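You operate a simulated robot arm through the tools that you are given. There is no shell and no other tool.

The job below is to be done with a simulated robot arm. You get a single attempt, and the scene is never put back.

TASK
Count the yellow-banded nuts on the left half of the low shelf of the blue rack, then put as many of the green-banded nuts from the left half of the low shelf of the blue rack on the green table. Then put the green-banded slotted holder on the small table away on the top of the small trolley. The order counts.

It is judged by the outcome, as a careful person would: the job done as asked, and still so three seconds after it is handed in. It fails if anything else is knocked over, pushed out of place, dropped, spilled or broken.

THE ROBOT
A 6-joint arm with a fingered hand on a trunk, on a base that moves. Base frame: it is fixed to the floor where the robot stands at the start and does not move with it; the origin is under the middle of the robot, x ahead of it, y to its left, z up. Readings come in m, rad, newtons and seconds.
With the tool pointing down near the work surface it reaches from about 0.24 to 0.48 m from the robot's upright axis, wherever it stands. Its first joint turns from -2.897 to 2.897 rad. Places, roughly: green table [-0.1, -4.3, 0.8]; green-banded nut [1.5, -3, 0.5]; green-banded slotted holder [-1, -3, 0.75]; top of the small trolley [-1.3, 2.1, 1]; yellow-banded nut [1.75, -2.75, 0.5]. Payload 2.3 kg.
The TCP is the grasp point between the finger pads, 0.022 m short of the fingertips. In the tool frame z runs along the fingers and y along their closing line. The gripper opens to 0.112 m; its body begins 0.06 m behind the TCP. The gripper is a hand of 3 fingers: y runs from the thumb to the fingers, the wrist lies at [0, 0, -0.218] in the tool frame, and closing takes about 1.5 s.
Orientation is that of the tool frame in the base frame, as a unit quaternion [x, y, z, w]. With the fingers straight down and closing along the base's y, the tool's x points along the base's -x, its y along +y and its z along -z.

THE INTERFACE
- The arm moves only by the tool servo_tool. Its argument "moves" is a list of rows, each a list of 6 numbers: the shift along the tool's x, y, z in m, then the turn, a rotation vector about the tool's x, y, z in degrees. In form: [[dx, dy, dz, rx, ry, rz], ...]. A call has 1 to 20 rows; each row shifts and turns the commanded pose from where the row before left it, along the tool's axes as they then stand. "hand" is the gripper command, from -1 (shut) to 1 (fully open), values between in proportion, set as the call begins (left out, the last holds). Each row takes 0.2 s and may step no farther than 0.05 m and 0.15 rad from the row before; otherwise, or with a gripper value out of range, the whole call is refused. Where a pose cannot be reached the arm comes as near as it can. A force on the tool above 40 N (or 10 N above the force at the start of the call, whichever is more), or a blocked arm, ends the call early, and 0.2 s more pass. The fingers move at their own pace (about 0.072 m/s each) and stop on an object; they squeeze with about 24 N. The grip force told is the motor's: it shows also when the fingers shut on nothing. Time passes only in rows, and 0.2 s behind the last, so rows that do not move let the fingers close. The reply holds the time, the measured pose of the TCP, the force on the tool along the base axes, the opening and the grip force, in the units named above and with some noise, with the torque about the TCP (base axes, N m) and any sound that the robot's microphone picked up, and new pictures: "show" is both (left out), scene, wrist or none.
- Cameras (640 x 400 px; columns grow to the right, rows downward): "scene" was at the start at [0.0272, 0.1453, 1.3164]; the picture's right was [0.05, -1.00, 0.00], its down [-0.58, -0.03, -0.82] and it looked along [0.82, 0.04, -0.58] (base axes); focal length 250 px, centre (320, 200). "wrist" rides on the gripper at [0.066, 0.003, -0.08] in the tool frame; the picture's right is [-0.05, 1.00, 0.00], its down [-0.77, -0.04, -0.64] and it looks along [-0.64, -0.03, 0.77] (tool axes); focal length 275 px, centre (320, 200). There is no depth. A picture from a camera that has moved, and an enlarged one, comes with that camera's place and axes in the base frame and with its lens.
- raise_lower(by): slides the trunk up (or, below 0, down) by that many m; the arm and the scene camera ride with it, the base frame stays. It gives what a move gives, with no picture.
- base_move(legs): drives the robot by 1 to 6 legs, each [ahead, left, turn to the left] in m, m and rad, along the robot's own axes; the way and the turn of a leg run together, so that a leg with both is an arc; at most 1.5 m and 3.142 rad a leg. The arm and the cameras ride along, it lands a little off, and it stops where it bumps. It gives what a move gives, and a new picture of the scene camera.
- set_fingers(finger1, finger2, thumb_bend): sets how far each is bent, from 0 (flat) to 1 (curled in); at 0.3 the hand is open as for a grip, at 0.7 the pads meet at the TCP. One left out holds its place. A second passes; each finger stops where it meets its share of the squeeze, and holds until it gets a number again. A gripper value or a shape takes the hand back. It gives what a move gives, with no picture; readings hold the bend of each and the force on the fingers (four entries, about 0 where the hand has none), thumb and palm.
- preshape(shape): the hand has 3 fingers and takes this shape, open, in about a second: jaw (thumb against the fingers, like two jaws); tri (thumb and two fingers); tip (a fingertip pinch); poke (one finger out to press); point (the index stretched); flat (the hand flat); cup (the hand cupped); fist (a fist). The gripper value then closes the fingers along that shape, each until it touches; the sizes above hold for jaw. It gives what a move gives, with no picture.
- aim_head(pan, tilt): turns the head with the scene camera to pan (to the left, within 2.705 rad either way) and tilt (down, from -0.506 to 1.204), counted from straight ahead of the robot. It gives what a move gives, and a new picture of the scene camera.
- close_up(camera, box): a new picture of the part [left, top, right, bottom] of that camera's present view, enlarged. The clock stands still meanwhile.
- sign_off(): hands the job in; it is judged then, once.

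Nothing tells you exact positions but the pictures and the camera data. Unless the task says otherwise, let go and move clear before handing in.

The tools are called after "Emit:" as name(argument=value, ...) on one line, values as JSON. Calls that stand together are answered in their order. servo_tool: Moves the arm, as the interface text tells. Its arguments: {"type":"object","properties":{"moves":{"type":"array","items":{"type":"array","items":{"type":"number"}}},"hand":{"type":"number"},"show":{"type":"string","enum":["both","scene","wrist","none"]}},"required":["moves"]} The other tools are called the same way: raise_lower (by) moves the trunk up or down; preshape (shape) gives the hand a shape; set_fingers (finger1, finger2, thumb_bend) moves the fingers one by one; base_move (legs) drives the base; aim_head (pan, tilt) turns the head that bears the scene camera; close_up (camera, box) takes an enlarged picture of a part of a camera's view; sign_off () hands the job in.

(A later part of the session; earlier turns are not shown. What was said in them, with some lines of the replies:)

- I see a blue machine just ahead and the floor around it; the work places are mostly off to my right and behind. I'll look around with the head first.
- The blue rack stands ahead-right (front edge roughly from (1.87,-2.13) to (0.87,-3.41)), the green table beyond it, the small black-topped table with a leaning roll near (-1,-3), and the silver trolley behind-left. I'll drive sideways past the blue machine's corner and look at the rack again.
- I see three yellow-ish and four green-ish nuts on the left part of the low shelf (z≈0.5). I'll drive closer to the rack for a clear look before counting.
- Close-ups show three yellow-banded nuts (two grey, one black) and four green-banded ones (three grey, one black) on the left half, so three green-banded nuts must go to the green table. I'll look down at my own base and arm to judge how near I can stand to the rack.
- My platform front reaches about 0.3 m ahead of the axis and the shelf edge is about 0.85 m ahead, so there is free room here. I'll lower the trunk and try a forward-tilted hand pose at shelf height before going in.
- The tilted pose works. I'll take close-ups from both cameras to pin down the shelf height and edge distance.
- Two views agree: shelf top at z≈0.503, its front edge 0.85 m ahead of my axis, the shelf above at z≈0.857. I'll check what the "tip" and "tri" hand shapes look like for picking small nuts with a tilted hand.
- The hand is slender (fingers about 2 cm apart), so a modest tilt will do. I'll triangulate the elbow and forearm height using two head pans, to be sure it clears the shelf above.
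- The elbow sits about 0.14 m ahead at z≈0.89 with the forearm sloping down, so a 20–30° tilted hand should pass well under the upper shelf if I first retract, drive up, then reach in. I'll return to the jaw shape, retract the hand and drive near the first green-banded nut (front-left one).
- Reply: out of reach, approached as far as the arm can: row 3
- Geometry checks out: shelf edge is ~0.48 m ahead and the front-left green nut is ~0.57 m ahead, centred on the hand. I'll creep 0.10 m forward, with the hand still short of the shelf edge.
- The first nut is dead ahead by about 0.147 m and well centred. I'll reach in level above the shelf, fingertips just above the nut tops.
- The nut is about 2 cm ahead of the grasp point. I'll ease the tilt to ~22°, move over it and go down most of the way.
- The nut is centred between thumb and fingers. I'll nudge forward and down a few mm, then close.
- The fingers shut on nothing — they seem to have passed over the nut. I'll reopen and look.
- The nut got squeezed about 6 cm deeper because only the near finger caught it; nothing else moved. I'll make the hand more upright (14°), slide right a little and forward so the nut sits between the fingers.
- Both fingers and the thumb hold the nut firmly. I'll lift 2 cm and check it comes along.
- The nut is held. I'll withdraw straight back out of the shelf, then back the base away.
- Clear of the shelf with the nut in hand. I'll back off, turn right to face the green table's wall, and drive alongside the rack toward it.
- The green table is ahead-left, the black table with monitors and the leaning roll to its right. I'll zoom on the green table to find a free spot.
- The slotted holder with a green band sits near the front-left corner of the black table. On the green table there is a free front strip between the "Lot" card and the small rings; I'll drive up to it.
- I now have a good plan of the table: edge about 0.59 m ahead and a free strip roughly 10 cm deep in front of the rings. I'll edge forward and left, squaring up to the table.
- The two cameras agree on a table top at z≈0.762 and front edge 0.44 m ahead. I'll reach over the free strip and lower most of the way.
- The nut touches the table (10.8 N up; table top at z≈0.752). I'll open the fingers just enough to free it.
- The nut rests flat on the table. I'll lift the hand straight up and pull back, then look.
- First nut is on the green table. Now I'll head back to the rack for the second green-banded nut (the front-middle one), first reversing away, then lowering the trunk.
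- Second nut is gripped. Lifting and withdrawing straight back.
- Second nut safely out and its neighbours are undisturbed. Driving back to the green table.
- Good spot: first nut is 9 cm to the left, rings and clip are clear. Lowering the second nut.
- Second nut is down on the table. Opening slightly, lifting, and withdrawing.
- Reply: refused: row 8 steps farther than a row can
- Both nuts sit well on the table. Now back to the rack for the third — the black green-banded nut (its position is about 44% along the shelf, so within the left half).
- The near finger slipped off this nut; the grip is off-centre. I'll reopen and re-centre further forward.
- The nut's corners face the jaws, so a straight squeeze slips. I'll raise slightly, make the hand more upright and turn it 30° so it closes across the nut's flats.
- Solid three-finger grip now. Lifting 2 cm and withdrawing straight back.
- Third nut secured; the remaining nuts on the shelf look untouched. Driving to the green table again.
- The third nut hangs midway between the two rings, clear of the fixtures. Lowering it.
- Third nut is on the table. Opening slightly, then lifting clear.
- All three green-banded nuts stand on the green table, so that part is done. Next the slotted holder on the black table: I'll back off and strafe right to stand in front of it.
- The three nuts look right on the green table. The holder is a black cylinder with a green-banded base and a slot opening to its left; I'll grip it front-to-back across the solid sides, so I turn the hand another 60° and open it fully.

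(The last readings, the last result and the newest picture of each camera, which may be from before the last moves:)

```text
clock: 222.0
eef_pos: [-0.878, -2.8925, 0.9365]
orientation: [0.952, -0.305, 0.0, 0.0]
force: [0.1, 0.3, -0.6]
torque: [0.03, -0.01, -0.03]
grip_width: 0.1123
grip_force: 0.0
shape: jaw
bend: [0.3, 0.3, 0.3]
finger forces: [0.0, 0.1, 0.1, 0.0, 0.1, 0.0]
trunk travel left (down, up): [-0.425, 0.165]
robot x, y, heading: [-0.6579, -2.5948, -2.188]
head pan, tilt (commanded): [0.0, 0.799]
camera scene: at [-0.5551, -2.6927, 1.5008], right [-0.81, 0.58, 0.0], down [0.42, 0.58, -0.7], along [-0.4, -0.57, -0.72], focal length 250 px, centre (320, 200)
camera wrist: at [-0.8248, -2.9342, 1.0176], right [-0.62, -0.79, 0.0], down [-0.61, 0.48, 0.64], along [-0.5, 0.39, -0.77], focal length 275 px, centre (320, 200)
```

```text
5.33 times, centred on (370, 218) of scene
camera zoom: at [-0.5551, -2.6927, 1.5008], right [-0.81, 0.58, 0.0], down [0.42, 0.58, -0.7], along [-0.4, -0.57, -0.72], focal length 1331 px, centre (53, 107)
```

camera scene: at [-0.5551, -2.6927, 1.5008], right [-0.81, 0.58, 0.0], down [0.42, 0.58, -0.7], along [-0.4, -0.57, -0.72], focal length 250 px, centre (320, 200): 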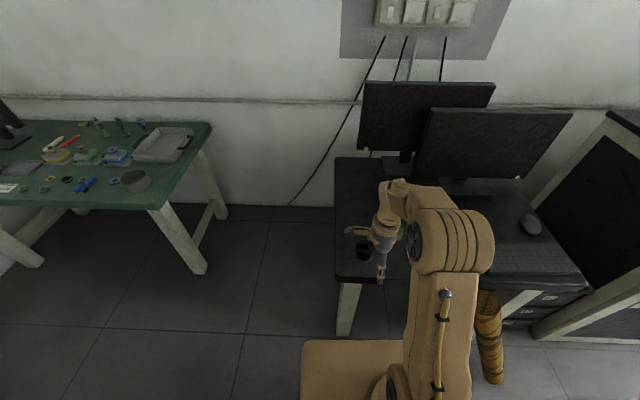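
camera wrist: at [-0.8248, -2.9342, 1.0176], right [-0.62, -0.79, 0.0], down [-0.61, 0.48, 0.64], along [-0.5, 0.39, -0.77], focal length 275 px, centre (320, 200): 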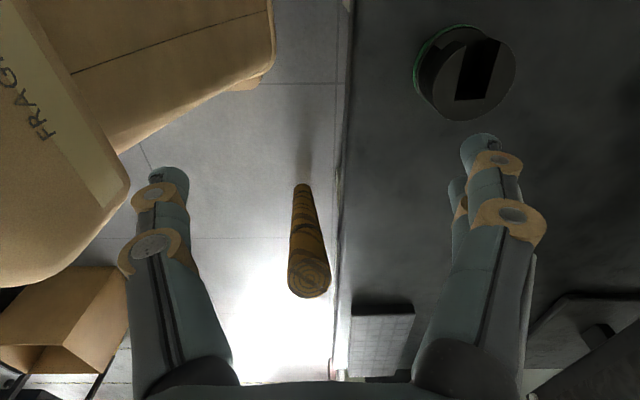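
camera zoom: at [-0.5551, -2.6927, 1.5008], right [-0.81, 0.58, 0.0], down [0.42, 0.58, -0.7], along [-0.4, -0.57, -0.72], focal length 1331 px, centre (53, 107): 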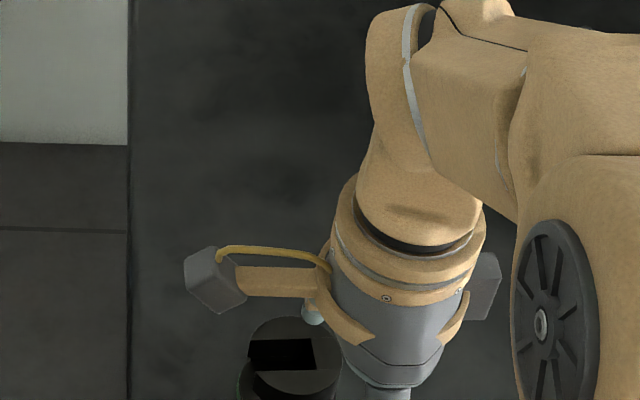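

Emit:
servo_tool(moves=[[0, 0.04, 0, 0, 0, 0], [0, 0.04, 0, 0, 0, 0], [0, 0.038, 0, 0, 0, 0], [0, 0, 0.04, 0, 0, 0], [0, 0, 0, 0, 0, 0]], show="both")

```text
clock: 223.2
eef_pos: [-0.9476, -2.9883, 0.8964]
orientation: [0.953, -0.304, 0.001, 0.0]
force: [0.1, -0.1, -0.7]
torque: [-0.01, 0.01, 0.01]
grip_width: 0.1116
grip_force: 0.0
shape: jaw
bend: [0.3, 0.3, 0.3]
finger forces: [0.0, 0.0, 0.0, 0.0, 0.0, 0.0]
trunk travel left (down, up): [-0.425, 0.165]
robot x, y, heading: [-0.6576, -2.5942, -2.187]
head pan, tilt (commanded): [0.0, 0.799]
camera scene: at [-0.5552, -2.6929, 1.5008], right [-0.81, 0.58, 0.0], down [0.42, 0.58, -0.7], along [-0.4, -0.57, -0.72], focal length 250 px, centre (320, 200)
camera wrist: at [-0.8963, -3.0291, 0.9763], right [-0.62, -0.79, 0.0], down [-0.61, 0.48, 0.64], along [-0.5, 0.39, -0.77], focal length 275 px, centre (320, 200)
```

scene: 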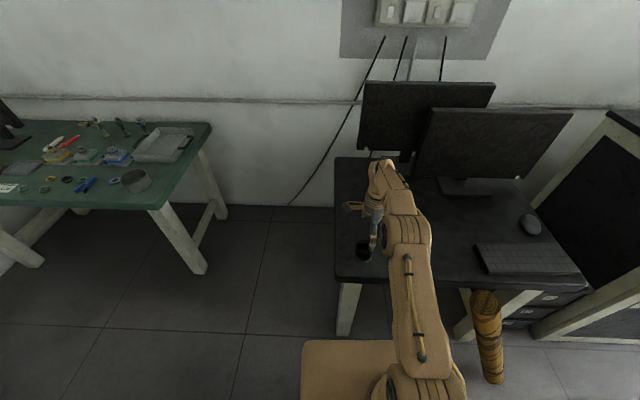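
wrist: 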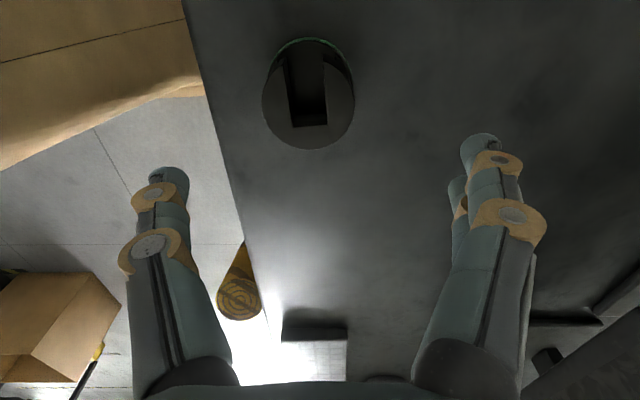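

Emit:
servo_tool(moves=[[0.003, -0.0067, 0.03, 0, 0, 0], [0, 0, 0.03, 0, 0, 0], [0, 0, 0, 0, 0, 0]], show="wrist")

```text
clock: 224.0
eef_pos: [-0.9386, -2.9866, 0.8375]
orientation: [0.953, -0.304, 0.0, 0.0]
force: [-0.4, 0.1, -0.1]
torque: [0.01, 0.0, -0.02]
grip_width: 0.1118
grip_force: 0.1
shape: jaw
bend: [0.3, 0.3, 0.3]
finger forces: [0.0, 0.0, 0.0, 0.1, 0.1, 0.1]
trunk travel left (down, up): [-0.425, 0.165]
robot x, y, heading: [-0.6551, -2.5955, -2.182]
head pan, tilt (commanded): [0.0, 0.799]
camera wrist: at [-0.8867, -3.0268, 0.9179], right [-0.62, -0.79, 0.0], down [-0.61, 0.48, 0.64], along [-0.5, 0.39, -0.77], focal length 275 px, centre (320, 200)
```

wrist: 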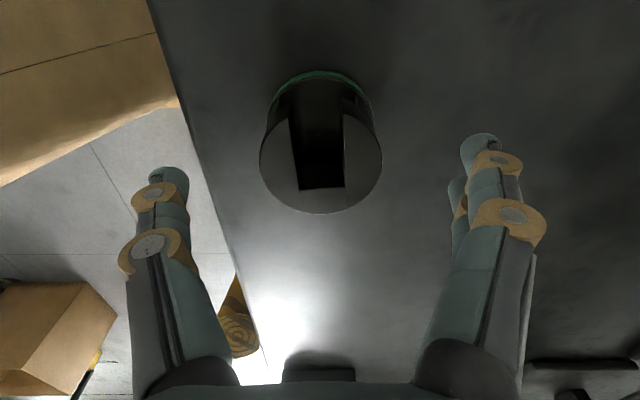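

The hand is centred over the holder (top at z≈0.81, diameter ≈56 mm). Descending around it and closing.

Emit:
servo_tool(moves=[[0, 0, 0.02, 0, 0, 0], [0, 0, 0.02, 0, 0, 0], [0, 0, 0.01, 0, 0, 0], [0, 0, 0, 0, 0, 0]], show="wrist")

```text
clock: 225.0
eef_pos: [-0.939, -2.9839, 0.7882]
orientation: [0.953, -0.303, -0.001, 0.0]
force: [-0.5, 0.6, 0.0]
torque: [0.04, -0.01, 0.0]
grip_width: 0.112
grip_force: 0.0
shape: jaw
bend: [0.3, 0.3, 0.3]
finger forces: [0.0, 0.1, 0.0, 0.0, 0.0, 0.1]
trunk travel left (down, up): [-0.425, 0.165]
robot x, y, heading: [-0.657, -2.5943, -2.192]
head pan, tilt (commanded): [0.0, 0.799]
camera wrist: at [-0.8876, -3.0254, 0.8688], right [-0.62, -0.79, 0.0], down [-0.61, 0.48, 0.64], along [-0.5, 0.39, -0.77], focal length 275 px, centre (320, 200)
```

wrist: 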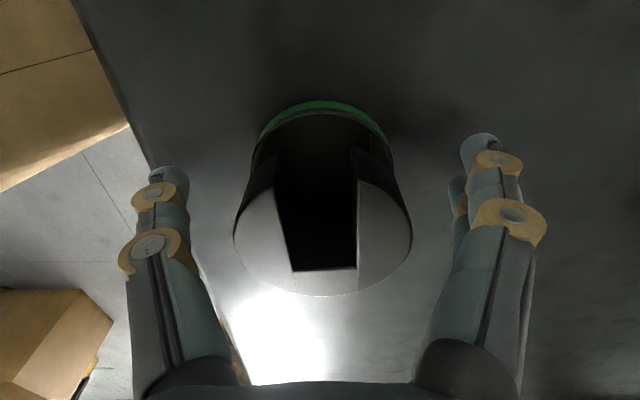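

Emit:
servo_tool(moves=[[0, 0, 0, 0, 0, 0], [0, 0, 0, 0, 0, 0], [0, 0, 0, 0, 0, 0], [0, 0, 0, 0, 0, 0], [0, 0, 0, 0, 0, 0], [0, 0, 0, 0, 0, 0]], hand=-1, show="wrist")

```text
clock: 226.4
eef_pos: [-0.9395, -2.9842, 0.7895]
orientation: [0.953, -0.304, 0.001, 0.001]
force: [-0.9, -2.7, 9.7]
torque: [-0.07, 0.03, -0.04]
grip_width: 0.0506
grip_force: 23.8
shape: jaw
bend: [0.73, 0.73, 0.7]
finger forces: [11.0, 11.2, 0.0, 0.0, 20.6, 0.0]
trunk travel left (down, up): [-0.425, 0.165]
robot x, y, heading: [-0.6574, -2.5935, -2.189]
head pan, tilt (commanded): [0.0, 0.799]
camera wrist: at [-0.8872, -3.0251, 0.8696], right [-0.62, -0.79, 0.0], down [-0.61, 0.48, 0.64], along [-0.5, 0.39, -0.77], focal length 275 px, centre (320, 200)
```

wrist: 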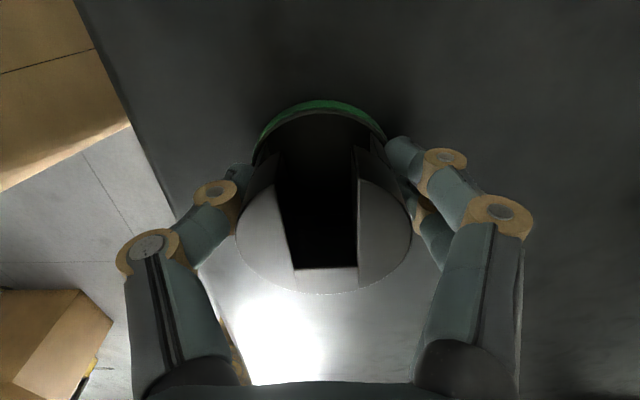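

Good grip on the holder. Lifting gently.

Emit:
servo_tool(moves=[[0, 0, -0.005, 0, 0, 0], [0, 0, -0.01, 0, 0, 0], [0, 0, -0.02, 0, 0, 0], [0, 0, -0.03, 0, 0, 0], [0, 0, -0.03, 0, 0, 0], [0, 0, -0.03, 0, 0, 0], [0, 0, -0.03, 0, 0, 0], [0, 0, 0, 0, 0, 0]], show="both")

```text
clock: 228.2
eef_pos: [-0.9382, -2.9877, 0.9421]
orientation: [0.953, -0.303, -0.001, -0.001]
force: [0.0, 0.3, -7.4]
torque: [-0.02, -0.06, 0.03]
grip_width: 0.0491
grip_force: 23.7
shape: jaw
bend: [0.73, 0.72, 0.7]
finger forces: [12.2, 11.7, 0.0, 0.0, 22.3, 0.1]
trunk travel left (down, up): [-0.425, 0.165]
robot x, y, heading: [-0.6572, -2.5916, -2.189]
head pan, tilt (commanded): [0.0, 0.799]
camera scene: at [-0.5561, -2.694, 1.5007], right [-0.81, 0.58, 0.0], down [0.42, 0.58, -0.7], along [-0.4, -0.57, -0.72], focal length 250 px, centre (320, 200)
camera wrist: at [-0.8867, -3.0296, 1.0225], right [-0.62, -0.79, 0.0], down [-0.61, 0.48, 0.64], along [-0.5, 0.39, -0.77], focal length 275 px, centre (320, 200)
```

scene: 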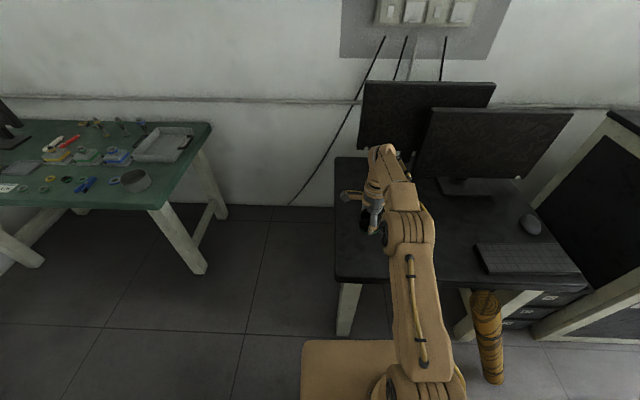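
wrist: 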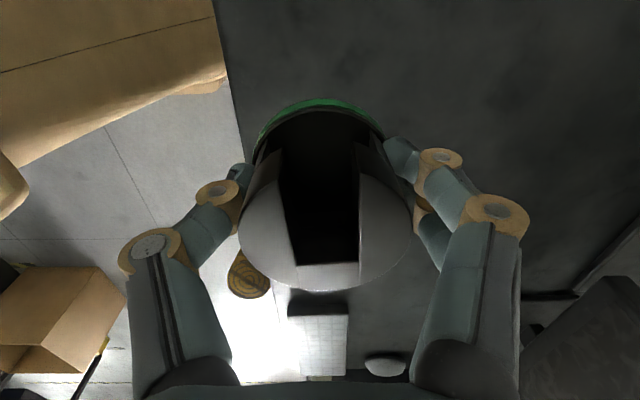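

The holder is lifted cleanly. I'll draw it back and reverse away from the table.

Emit:
servo_tool(moves=[[0, -0.04, 0, 0, 0, 0], [0, -0.04, 0, 0, 0, 0], [0, -0.035, 0, 0, 0, 0], [0, 0, 0, 0, 0, 0]], show="none")

Emit:
base_move(legs=[[-0.5, 0, 0]])

Emit:
aim_head(pan=2.6, tilt=0.3)

Emit:
aim_head(pan=-2.5, tilt=0.3)

```text
clock: 229.2
eef_pos: [-0.8691, -2.8881, 0.9405]
orientation: [0.953, -0.303, 0.0, 0.0]
force: [-0.3, -1.3, -8.2]
torque: [-0.01, -0.07, 0.0]
grip_width: 0.0487
grip_force: 24.1
shape: jaw
bend: [0.73, 0.72, 0.7]
finger forces: [12.7, 12.0, 0.1, 0.0, 22.6, 0.1]
trunk travel left (down, up): [-0.425, 0.165]
robot x, y, heading: [-0.657, -2.596, -2.19]
head pan, tilt (commanded): [0.0, 0.799]
```

```text
clock: 232.2
eef_pos: [-0.5756, -2.472, 0.9415]
orientation: [0.951, -0.31, -0.001, -0.001]
force: [0.1, -0.3, -8.3]
torque: [-0.05, -0.04, -0.02]
grip_width: 0.0486
grip_force: 23.7
shape: jaw
bend: [0.73, 0.72, 0.7]
finger forces: [12.6, 12.0, 0.0, 0.1, 22.6, 0.1]
trunk travel left (down, up): [-0.425, 0.165]
robot x, y, heading: [-0.3549, -2.1785, -2.2]
head pan, tilt (commanded): [0.0, 0.799]
camera scene: at [-0.2589, -2.2807, 1.5008], right [-0.81, 0.59, 0.0], down [0.42, 0.58, -0.7], along [-0.41, -0.56, -0.72], focal length 250 px, centre (320, 200)
```

scene: 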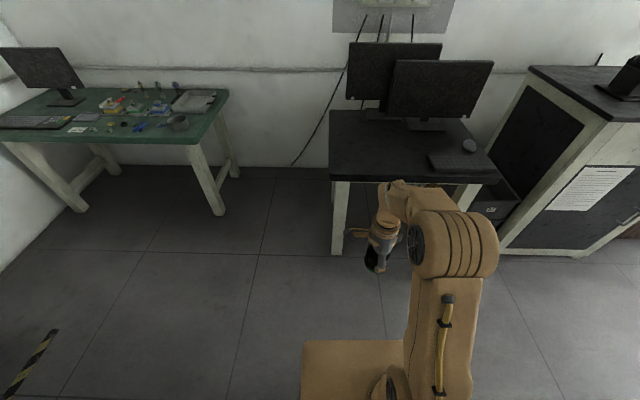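

```text
clock: 234.5
eef_pos: [-0.575, -2.4726, 0.94]
orientation: [0.951, -0.31, 0.001, 0.0]
force: [-1.1, -0.1, -8.4]
torque: [0.0, -0.07, -0.02]
grip_width: 0.0485
grip_force: 23.8
shape: jaw
bend: [0.74, 0.72, 0.7]
finger forces: [12.5, 12.2, 0.0, 0.1, 22.5, 0.1]
trunk travel left (down, up): [-0.425, 0.165]
robot x, y, heading: [-0.3606, -2.1856, -2.204]
head pan, tilt (commanded): [2.601, 0.3]
camera scene: at [-0.1258, -2.1796, 1.5452], right [0.39, -0.92, 0.0], down [-0.27, -0.11, -0.96], along [0.88, 0.37, -0.3], focal length 250 px, centre (320, 200)
```

scene: 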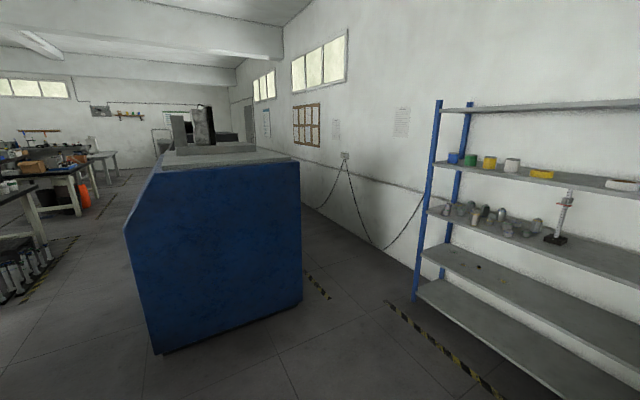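

```text
clock: 238.5
eef_pos: [-0.5761, -2.4723, 0.9406]
orientation: [0.951, -0.311, 0.0, -0.001]
force: [0.0, -0.3, -7.7]
torque: [0.0, -0.07, -0.03]
grip_width: 0.0486
grip_force: 23.9
shape: jaw
bend: [0.74, 0.72, 0.7]
finger forces: [12.4, 12.1, 0.1, 0.1, 22.5, 0.0]
trunk travel left (down, up): [-0.425, 0.165]
robot x, y, heading: [-0.3595, -2.1861, -2.199]
head pan, tilt (commanded): [-2.499, 0.3]
camera scene: at [-0.2131, -2.1226, 1.5452], right [1.0, 0.01, 0.0], down [0.0, -0.3, -0.96], along [-0.01, 0.96, -0.3], focal length 250 px, centre (320, 200)
```

scene: 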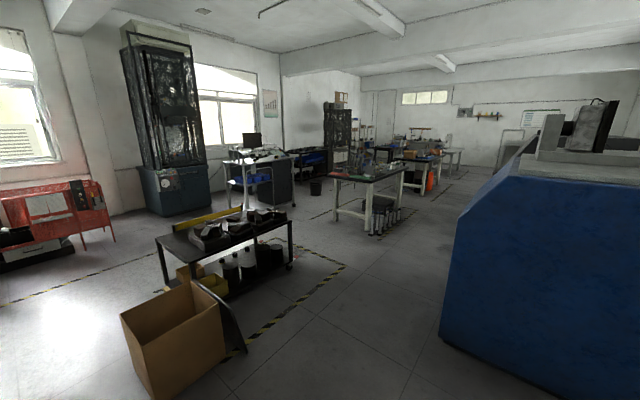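

Holder is secure. The route to the silver trolley lies up the aisle between the forging cart and the blue machine. I'll turn right to face up the aisle and drive in stages.

Emit:
base_move(legs=[[0.0, 0, -2.513], [0.9, -0.46, 0]])

Emit:
aim_head(pan=0.0, tilt=0.5)

```text
clock: 249.8
eef_pos: [0.1259, -0.9041, 0.941]
orientation: [0.013, 1.0, 0.0, 0.0]
force: [0.0, -0.4, -8.1]
torque: [-0.01, 0.04, 0.0]
grip_width: 0.0484
grip_force: 23.9
shape: jaw
bend: [0.73, 0.72, 0.7]
finger forces: [11.6, 11.6, 0.0, 0.0, 21.0, 0.1]
trunk travel left (down, up): [-0.425, 0.165]
robot x, y, heading: [0.1179, -1.2658, 1.546]
head pan, tilt (commanded): [-2.499, 0.3]
camera scene: at [0.0256, -1.3977, 1.5453], right [-0.81, -0.58, 0.0], down [-0.17, 0.24, -0.96], along [0.55, -0.78, -0.3], focal length 250 px, centre (320, 200)
```

scene: 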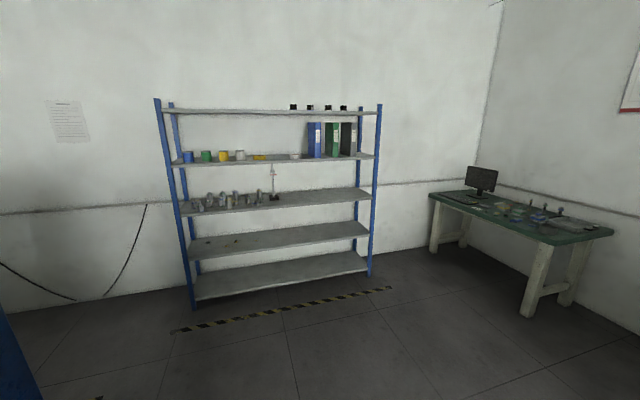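

```text
clock: 252.1
eef_pos: [0.126, -0.9042, 0.9395]
orientation: [0.012, 1.0, 0.001, 0.0]
force: [0.3, -0.6, -8.1]
torque: [-0.03, 0.04, -0.02]
grip_width: 0.0482
grip_force: 24.6
shape: jaw
bend: [0.73, 0.72, 0.7]
finger forces: [11.4, 11.8, 0.0, 0.0, 21.2, 0.0]
trunk travel left (down, up): [-0.425, 0.165]
robot x, y, heading: [0.115, -1.2643, 1.546]
head pan, tilt (commanded): [0.0, 0.499]
camera scene: at [-0.0264, -1.2309, 1.5267], right [1.0, -0.02, 0.0], down [-0.01, -0.48, -0.88], along [0.02, 0.88, -0.48], focal length 250 px, centre (320, 200)
```

scene: 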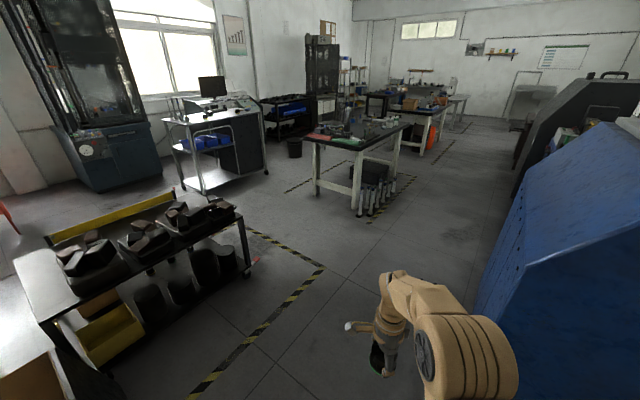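

Emit:
base_move(legs=[[1.45, 0, 0.025], [0.3, 0, 0], [0, 0, 0.92]])

Emit:
aim_head(pan=-0.1, tilt=0.4)

```text
clock: 263.0
eef_pos: [-0.183, 0.6434, 0.9396]
orientation: [-0.448, 0.894, 0.0, 0.001]
force: [-0.6, -0.5, -7.2]
torque: [-0.02, 0.02, -0.02]
grip_width: 0.0481
grip_force: 24.4
shape: jaw
bend: [0.73, 0.72, 0.7]
finger forces: [11.4, 11.8, 0.1, 0.1, 20.8, 0.0]
trunk travel left (down, up): [-0.425, 0.165]
robot x, y, heading: [0.1072, 0.4218, 2.497]
head pan, tilt (commanded): [0.0, 0.499]
camera scene: at [-0.0038, 0.3297, 1.5267], right [0.6, 0.8, 0.0], down [0.38, -0.29, -0.88], along [-0.7, 0.53, -0.48], focal length 250 px, centre (320, 200)
```

scene: 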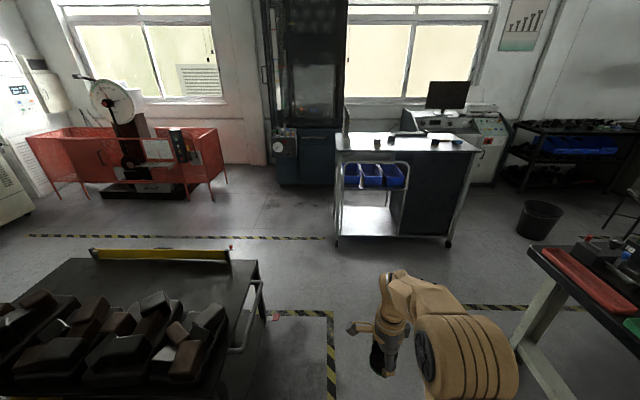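

```text
clock: 263.6
eef_pos: [-0.1813, 0.6425, 0.9408]
orientation: [-0.448, 0.894, -0.002, 0.001]
force: [-0.4, 0.1, -8.1]
torque: [-0.05, 0.01, 0.0]
grip_width: 0.0479
grip_force: 24.0
shape: jaw
bend: [0.73, 0.72, 0.7]
finger forces: [11.4, 11.7, 0.0, 0.1, 21.0, 0.0]
trunk travel left (down, up): [-0.425, 0.165]
robot x, y, heading: [0.1082, 0.4216, 2.504]
head pan, tilt (commanded): [-0.099, 0.4]
camera scene: at [0.0007, 0.3378, 1.5358], right [0.68, 0.74, 0.0], down [0.29, -0.26, -0.92], along [-0.68, 0.62, -0.39], focal length 250 px, centre (320, 200)
```

scene: 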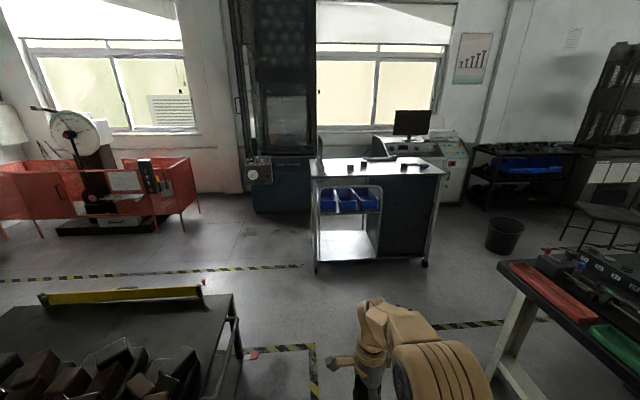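

Emit:
close_up(camera="scene", box=[290, 130, 470, 243])

Emit:
close_up(camera="scene", box=[290, 140, 450, 240])

```text
3.54 times, centred on (380, 186) of scene
camera zoom: at [0.0007, 0.3378, 1.5358], right [0.68, 0.74, 0.0], down [0.29, -0.26, -0.92], along [-0.68, 0.62, -0.39], focal length 883 px, centre (108, 248)
```

zoom: 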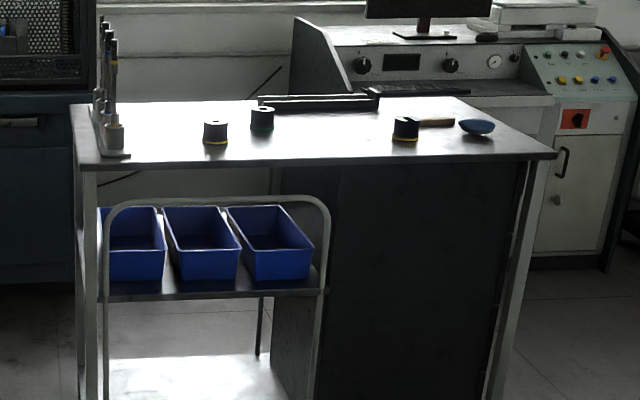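

```text
4.00 times, centred on (370, 190) of scene
camera zoom: at [0.0007, 0.3378, 1.5358], right [0.68, 0.74, 0.0], down [0.29, -0.26, -0.92], along [-0.68, 0.62, -0.39], focal length 998 px, centre (120, 240)
```

zoom: 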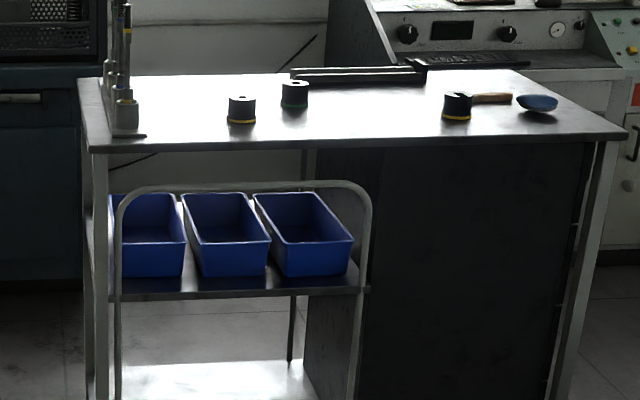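

The trolley top has room in the front middle, between the yellow-banded holders. I'll raise the trunk fully and approach in two legs, keeping clear of the cart and the bench corner.

Emit:
raise_lower(by=0.16)

Emit:
base_move(legs=[[0.683, -0.149, 0], [0.6, -0.4, -0.02]])

Emit:
aim_head(pan=0.0, tilt=0.7)

```text
clock: 265.5
eef_pos: [-0.1821, 0.6421, 1.0986]
orientation: [-0.448, 0.894, -0.001, 0.0]
force: [-0.7, 0.5, -7.7]
torque: [-0.06, 0.06, 0.0]
grip_width: 0.0484
grip_force: 24.5
shape: jaw
bend: [0.73, 0.72, 0.7]
finger forces: [11.4, 11.9, 0.0, 0.0, 20.9, 0.0]
trunk travel left (down, up): [-0.585, 0.005]
robot x, y, heading: [0.104, 0.4273, 2.498]
head pan, tilt (commanded): [-0.099, 0.4]
```

```text
clock: 272.8
eef_pos: [-0.8615, 1.8419, 1.1006]
orientation: [-0.44, 0.898, -0.001, 0.0]
force: [0.5, 0.9, -8.3]
torque: [-0.04, 0.04, 0.01]
grip_width: 0.0479
grip_force: 24.2
shape: jaw
bend: [0.73, 0.72, 0.7]
finger forces: [11.4, 11.8, 0.1, 0.0, 21.1, 0.0]
trunk travel left (down, up): [-0.585, 0.005]
robot x, y, heading: [-0.5805, 1.6185, 2.482]
head pan, tilt (commanded): [-0.099, 0.4]
camera scene: at [-0.6841, 1.5339, 1.6959], right [0.69, 0.73, 0.0], down [0.28, -0.27, -0.92], along [-0.67, 0.63, -0.39], focal length 250 px, centre (320, 200)
```

scene: 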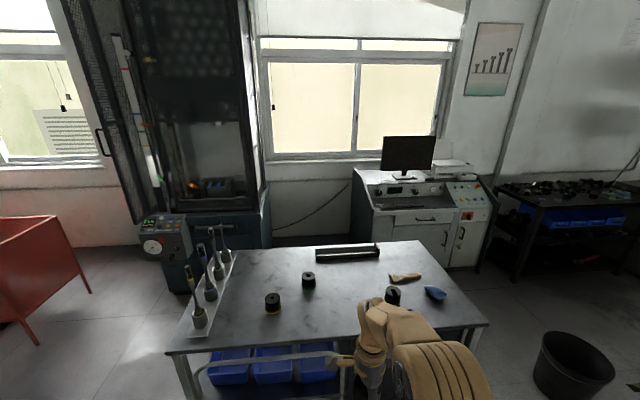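

```text
clock: 273.6
eef_pos: [-0.8621, 1.8415, 1.1002]
orientation: [-0.441, 0.898, -0.001, 0.0]
force: [0.5, -0.2, -8.3]
torque: [-0.07, 0.04, -0.01]
grip_width: 0.0479
grip_force: 24.4
shape: jaw
bend: [0.73, 0.72, 0.7]
finger forces: [11.4, 11.8, 0.1, 0.0, 21.1, 0.0]
trunk travel left (down, up): [-0.585, 0.005]
robot x, y, heading: [-0.5785, 1.6193, 2.484]
head pan, tilt (commanded): [0.0, 0.7]
camera scene: at [-0.6839, 1.5219, 1.6691], right [0.61, 0.79, 0.0], down [0.51, -0.39, -0.77], along [-0.6, 0.47, -0.64], focal length 250 px, centre (320, 200)
```

scene: 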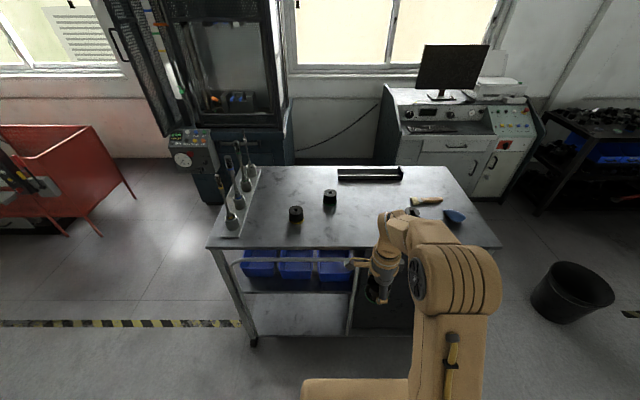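

The trolley top is at z≈0.92, its edge 0.64 m ahead, and there's a clear patch straight ahead. Moving closer.

Emit:
base_move(legs=[[0.24, 0.0, 0]])

Emit:
close_up(camera="wrist", box=[0, 0, 640, 400])

```text
clock: 275.3
eef_pos: [-1.054, 1.9861, 1.1005]
orientation: [-0.443, 0.896, -0.001, 0.001]
force: [0.8, 0.6, -7.6]
torque: [-0.04, 0.03, 0.03]
grip_width: 0.048
grip_force: 24.4
shape: jaw
bend: [0.73, 0.72, 0.7]
finger forces: [11.6, 11.9, 0.0, 0.0, 21.2, 0.0]
trunk travel left (down, up): [-0.585, 0.005]
robot x, y, heading: [-0.7665, 1.7616, 2.489]
head pan, tilt (commanded): [0.0, 0.7]
camera scene: at [-0.8745, 1.6683, 1.669], right [0.61, 0.79, 0.0], down [0.51, -0.39, -0.76], along [-0.61, 0.46, -0.64], focal length 250 px, centre (320, 200)
```

scene: 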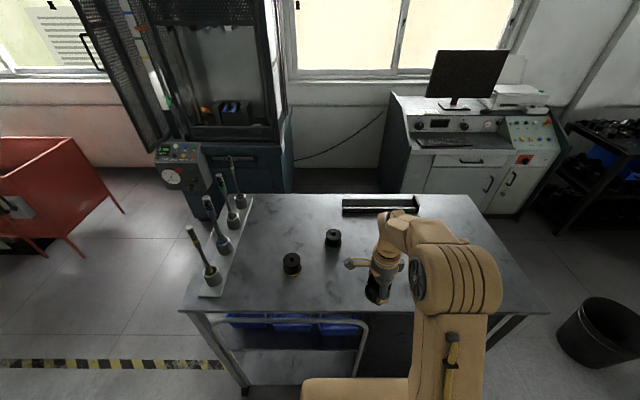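

```text
1.00 times, centred on (320, 200) of wrist (not enlarged: the box is as wide or as high as the picture)
camera zoom: at [-1.0967, 1.9348, 1.1807], right [-0.77, 0.64, 0.0], down [0.5, 0.59, 0.64], along [0.41, 0.49, -0.77], focal length 275 px, centre (320, 200)
```

zoom: 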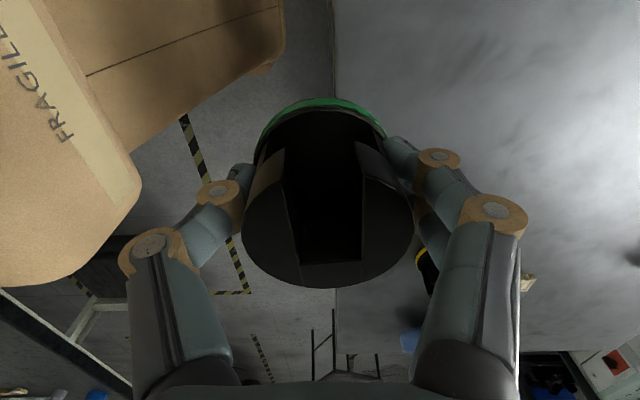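

Emit:
servo_tool(moves=[[0, 0.04, 0, 0, 0, 0], [0, 0.04, 0, 0, 0, 0], [0, 0.04, 0, 0, 0, 0], [0, 0.005, 0, 0, 0, 0], [0, 0, 0.03, 0, 0, 0], [0, 0, 0.03, 0, 0, 0], [0, 0, 0, 0, 0, 0]], show="both")

```text
clock: 276.9
eef_pos: [-1.1533, 2.0625, 1.0402]
orientation: [-0.444, 0.896, 0.0, 0.0]
force: [0.4, -0.6, -8.8]
torque: [-0.05, 0.02, 0.01]
grip_width: 0.0477
grip_force: 23.4
shape: jaw
bend: [0.73, 0.72, 0.7]
finger forces: [11.4, 12.2, 0.0, 0.0, 21.1, 0.1]
trunk travel left (down, up): [-0.585, 0.005]
robot x, y, heading: [-0.7704, 1.7633, 2.489]
head pan, tilt (commanded): [0.0, 0.7]
camera scene: at [-0.8742, 1.668, 1.669], right [0.61, 0.79, 0.0], down [0.51, -0.39, -0.76], along [-0.61, 0.46, -0.64], focal length 250 px, centre (320, 200)
camera wrist: at [-1.1962, 2.0106, 1.1206], right [-0.77, 0.64, 0.0], down [0.5, 0.59, 0.64], along [0.41, 0.49, -0.77], focal length 275 px, centre (320, 200)
```

scene: 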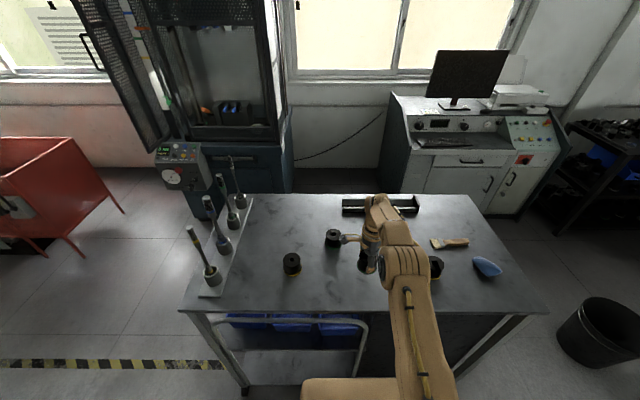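
wrist: 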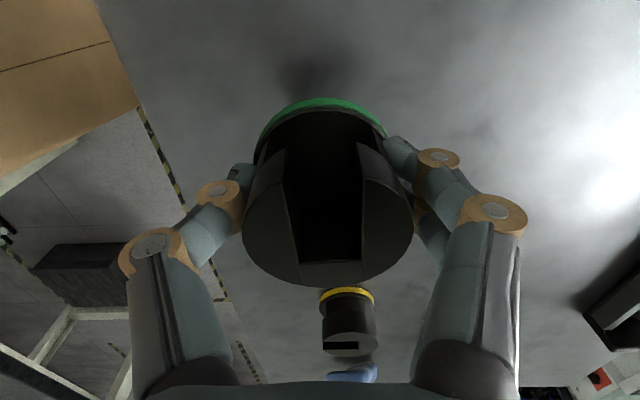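

Emit:
servo_tool(moves=[[0, 0, 0.02, 0, 0, 0], [0, 0, 0.02, 0, 0, 0], [0, 0, 0.01, 0, 0, 0], [0, 0, 0, 0, 0, 0]], show="wrist")

Emit:
close_up(camera="scene", box=[270, 190, 470, 315])

```text
clock: 277.9
eef_pos: [-1.1521, 2.0606, 0.9891]
orientation: [-0.443, 0.896, -0.001, 0.0]
force: [0.4, 0.1, -8.8]
torque: [-0.08, 0.06, 0.0]
grip_width: 0.0479
grip_force: 23.8
shape: jaw
bend: [0.73, 0.72, 0.7]
finger forces: [11.5, 12.1, 0.1, 0.1, 21.2, 0.0]
trunk travel left (down, up): [-0.585, 0.005]
robot x, y, heading: [-0.7661, 1.7634, 2.491]
head pan, tilt (commanded): [0.0, 0.7]
camera wrist: at [-1.1955, 2.0099, 1.0694], right [-0.77, 0.64, 0.0], down [0.5, 0.59, 0.64], along [0.41, 0.49, -0.77], focal length 275 px, centre (320, 200)
```

wrist: 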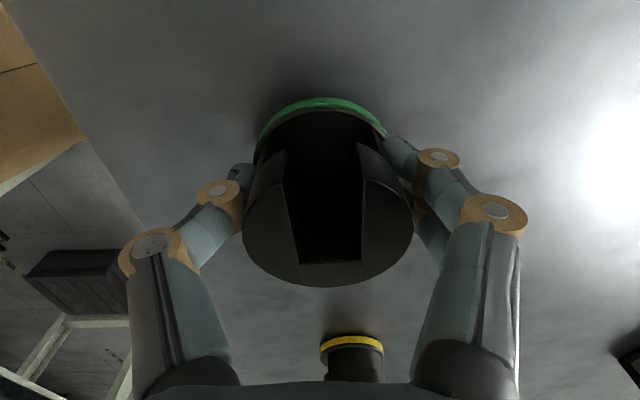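

```text
3.20 times, centred on (370, 252) of scene
camera zoom: at [-0.8744, 1.6682, 1.669], right [0.61, 0.79, 0.0], down [0.51, -0.39, -0.76], along [-0.61, 0.46, -0.64], focal length 799 px, centre (160, 32)
```

zoom: 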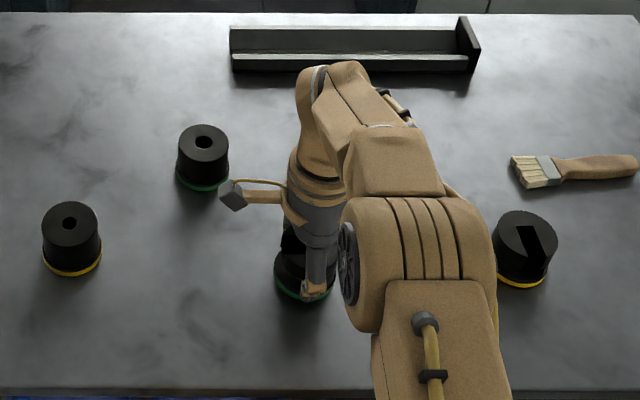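

Plenty of free room around. Lowering the last few millimetres in small steps.

Emit:
servo_tool(moves=[[0, 0, 0.005, 0, 0, 0], [0, 0, 0.005, 0, 0, 0], [0, 0, 0.004, 0, 0, 0], [0, 0, 0, 0, 0, 0]], show="none")

Emit:
servo_tool(moves=[[0, 0, 0.0025, 0, 0, 0], [0, 0, 0.0025, 0, 0, 0], [0, 0, 0, 0, 0, 0]], show="wrist")

```text
clock: 278.9
eef_pos: [-1.1503, 2.0599, 0.9784]
orientation: [-0.443, 0.896, 0.004, -0.002]
force: [-5.7, 3.2, 38.5]
torque: [0.54, 0.98, 0.03]
grip_width: 0.0491
grip_force: 23.7
shape: jaw
bend: [0.76, 0.74, 0.71]
finger forces: [32.5, 19.2, 0.1, 0.0, 21.7, 0.0]
trunk travel left (down, up): [-0.585, 0.005]
robot x, y, heading: [-0.7677, 1.7619, 2.488]
head pan, tilt (commanded): [0.0, 0.7]
```

```text
clock: 279.3
eef_pos: [-1.1528, 2.0614, 0.9799]
orientation: [-0.444, 0.896, 0.007, -0.003]
force: [1.2, -2.2, 30.5]
torque: [0.25, 0.49, 0.01]
grip_width: 0.049
grip_force: 23.9
shape: jaw
bend: [0.76, 0.74, 0.71]
finger forces: [27.1, 16.2, 0.0, 0.1, 27.1, 0.0]
trunk travel left (down, up): [-0.585, 0.005]
robot x, y, heading: [-0.7682, 1.7667, 2.49]
head pan, tilt (commanded): [0.0, 0.7]
stopped in row 1: the force on the tool passed its limit at 51 N (the readings are from after the stop); the commanded pose is now the measured one
camera wrist: at [-1.1938, 2.0093, 1.06], right [-0.77, 0.64, 0.02], down [0.5, 0.58, 0.64], along [0.4, 0.49, -0.77], focal length 275 px, centre (320, 200)
```

wrist: 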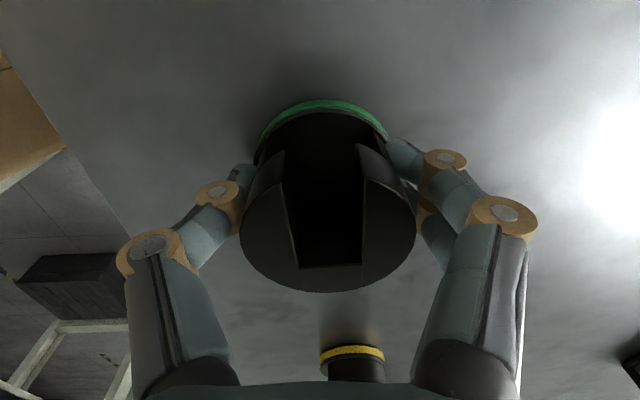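

Contact made (a bit firm). I'll ease up a few millimetres to relieve the pressure before releasing.

Emit:
servo_tool(moves=[[0, 0, -0.0015, 0, 0, 0], [0, 0, 0, 0, 0, 0]], show="none")

```text
clock: 279.9
eef_pos: [-1.1523, 2.0613, 0.9804]
orientation: [-0.443, 0.896, 0.005, -0.001]
force: [-0.7, 0.6, 25.6]
torque: [0.34, 0.59, 0.0]
grip_width: 0.0489
grip_force: 23.9
shape: jaw
bend: [0.76, 0.74, 0.71]
finger forces: [26.5, 16.7, 0.0, 0.1, 24.2, 0.1]
trunk travel left (down, up): [-0.585, 0.005]
robot x, y, heading: [-0.7666, 1.7604, 2.493]
head pan, tilt (commanded): [0.0, 0.7]
```

Emit:
servo_tool(moves=[[0, 0, -0.0015, 0, 0, 0], [0, 0, -0.0015, 0, 0, 0], [0, 0, 0, 0, 0, 0]], show="none")

```text
clock: 280.7
eef_pos: [-1.1528, 2.0629, 0.9809]
orientation: [-0.443, 0.897, 0.003, 0.0]
force: [-0.7, -1.5, 5.1]
torque: [0.14, 0.36, 0.05]
grip_width: 0.0489
grip_force: 23.4
shape: jaw
bend: [0.75, 0.74, 0.71]
finger forces: [19.0, 12.9, 0.1, 0.0, 22.5, 0.0]
trunk travel left (down, up): [-0.585, 0.005]
robot x, y, heading: [-0.7709, 1.7652, 2.492]
head pan, tilt (commanded): [0.0, 0.7]
```

Emit:
servo_tool(moves=[[0, 0, 0, 0, 0, 0], [0, 0, 0, 0, 0, 0], [0, 0, 0, 0, 0, 0], [0, 0, 0, 0, 0, 0], [0, 0, 0, 0, 0, 0]], hand=1, show="wrist")

```text
clock: 281.9
eef_pos: [-1.1524, 2.0634, 0.981]
orientation: [-0.443, 0.896, 0.002, 0.0]
force: [0.4, 0.3, -0.5]
torque: [-0.03, -0.03, -0.01]
grip_width: 0.1118
grip_force: 0.0
shape: jaw
bend: [0.3, 0.3, 0.3]
finger forces: [0.0, 0.0, 0.0, 0.0, 0.1, 0.1]
trunk travel left (down, up): [-0.585, 0.005]
robot x, y, heading: [-0.7698, 1.7626, 2.486]
head pan, tilt (commanded): [0.0, 0.7]
camera wrist: at [-1.1953, 2.0111, 1.0616], right [-0.77, 0.64, 0.01], down [0.5, 0.59, 0.64], along [0.41, 0.49, -0.77], focal length 275 px, centre (320, 200)
```

wrist: 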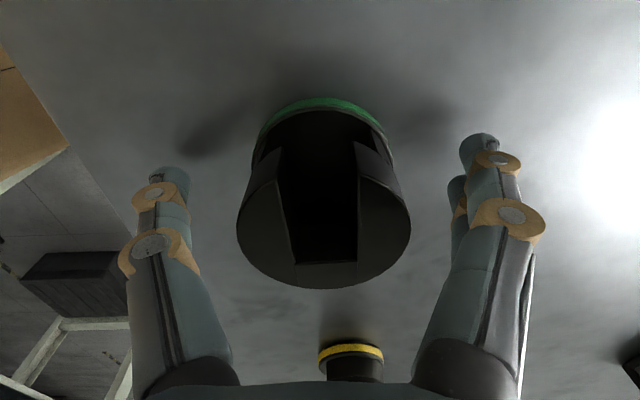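

Released and standing upright. Lifting straight up and withdrawing.

Emit:
servo_tool(moves=[[0, 0, -0.02, 0, 0, 0], [0, 0, -0.03, 0, 0, 0], [0, 0, -0.035, 0, 0, 0], [0, 0, -0.035, 0, 0, 0], [0, -0.04, 0, 0, 0, 0], [0, -0.04, 0, 0, 0, 0], [0, -0.04, 0, 0, 0, 0], [0, 0, 0, 0, 0, 0]], show="both")

Emit:
base_move(legs=[[-0.25, 0, 0]])

Emit:
close_up(camera="scene", box=[190, 150, 510, 350])

```text
clock: 283.7
eef_pos: [-1.0573, 1.9865, 1.0986]
orientation: [-0.443, 0.896, 0.003, -0.002]
force: [0.0, 0.0, 0.0]
torque: [-0.02, 0.0, -0.01]
grip_width: 0.1121
grip_force: 0.1
shape: jaw
bend: [0.3, 0.3, 0.3]
finger forces: [0.0, 0.1, 0.0, 0.0, 0.0, 0.0]
trunk travel left (down, up): [-0.585, 0.005]
robot x, y, heading: [-0.7667, 1.7644, 2.492]
head pan, tilt (commanded): [0.0, 0.7]
camera scene: at [-0.8743, 1.668, 1.669], right [0.61, 0.79, 0.0], down [0.51, -0.39, -0.76], along [-0.61, 0.46, -0.64], focal length 250 px, centre (320, 200)
camera wrist: at [-1.0987, 1.9347, 1.1789], right [-0.77, 0.64, 0.01], down [0.5, 0.59, 0.64], along [0.41, 0.49, -0.77], focal length 275 px, centre (320, 200)
```

scene: 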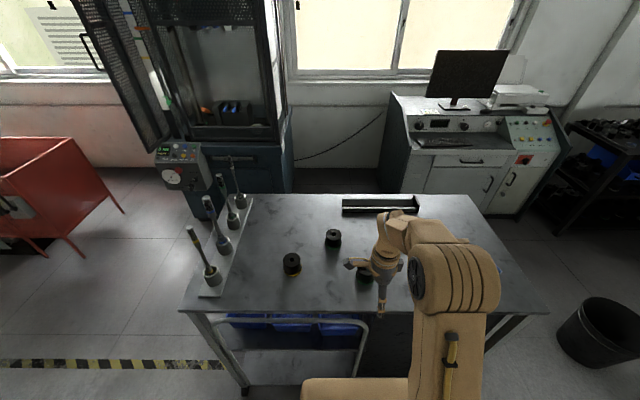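
wrist: 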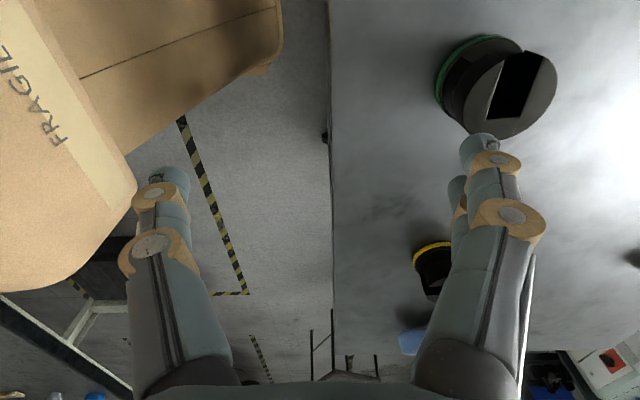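

```text
clock: 285.6
eef_pos: [-0.8524, 1.8299, 1.0997]
orientation: [-0.446, 0.895, 0.003, -0.002]
force: [-0.7, 0.4, 0.4]
torque: [-0.02, -0.02, -0.02]
grip_width: 0.1121
grip_force: 0.0
shape: jaw
bend: [0.3, 0.3, 0.3]
finger forces: [0.0, 0.1, 0.0, 0.0, 0.1, 0.0]
trunk travel left (down, up): [-0.585, 0.005]
robot x, y, heading: [-0.5608, 1.6057, 2.493]
head pan, tilt (commanded): [0.0, 0.7]
camera scene: at [-0.6675, 1.511, 1.6691], right [0.6, 0.8, 0.0], down [0.51, -0.39, -0.77], along [-0.61, 0.46, -0.64], focal length 250 px, centre (320, 200)
```

scene: 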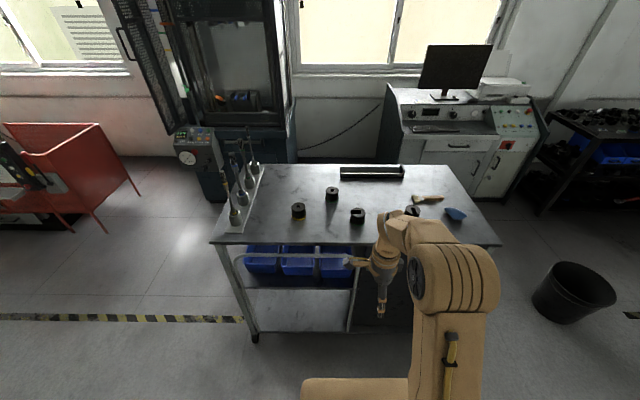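

```text
2.00 times, centred on (350, 250) of scene
camera zoom: at [-0.6675, 1.511, 1.6691], right [0.6, 0.8, 0.0], down [0.51, -0.39, -0.77], along [-0.61, 0.46, -0.64], focal length 499 px, centre (260, 100)
```

zoom: 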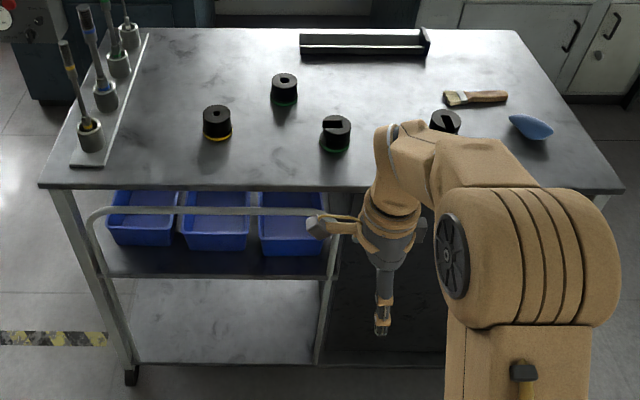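

The slotted holder stands upright on the trolley top, with nothing around it disturbed. The hand is empty and clear. Three yellow-banded nuts were counted, and three green-banded nuts are on the green table. I'm handing the job in.

Emit:
sign_off()

```text
The job is handed in.
```

The job is finished and handed in, done in the order you asked.

1. **Count:** there were three yellow-banded nuts on the left half of the low shelf, two grey and one black.
2. **Nuts:** I put three green-banded nuts from the left half of that shelf on the green table, two grey and one black. The fourth green-banded nut and all the yellow-banded ones stayed on the shelf. The black one had been about 7 to 9 cm left of the shelf's middle, so it counts as left half.
3. **Holder:** the green-banded slotted holder from the small black table now stands upright on top of the small trolley, in the free space near its front edge.

Two nuts took a second try. My first grips slipped and slid them along the shelf, one by about 6 cm, but they touched nothing else. I pressed the holder onto the trolley a little hard (about 50 N) and eased off before letting go. In the pictures I took along the way, nothing else looked knocked or moved.
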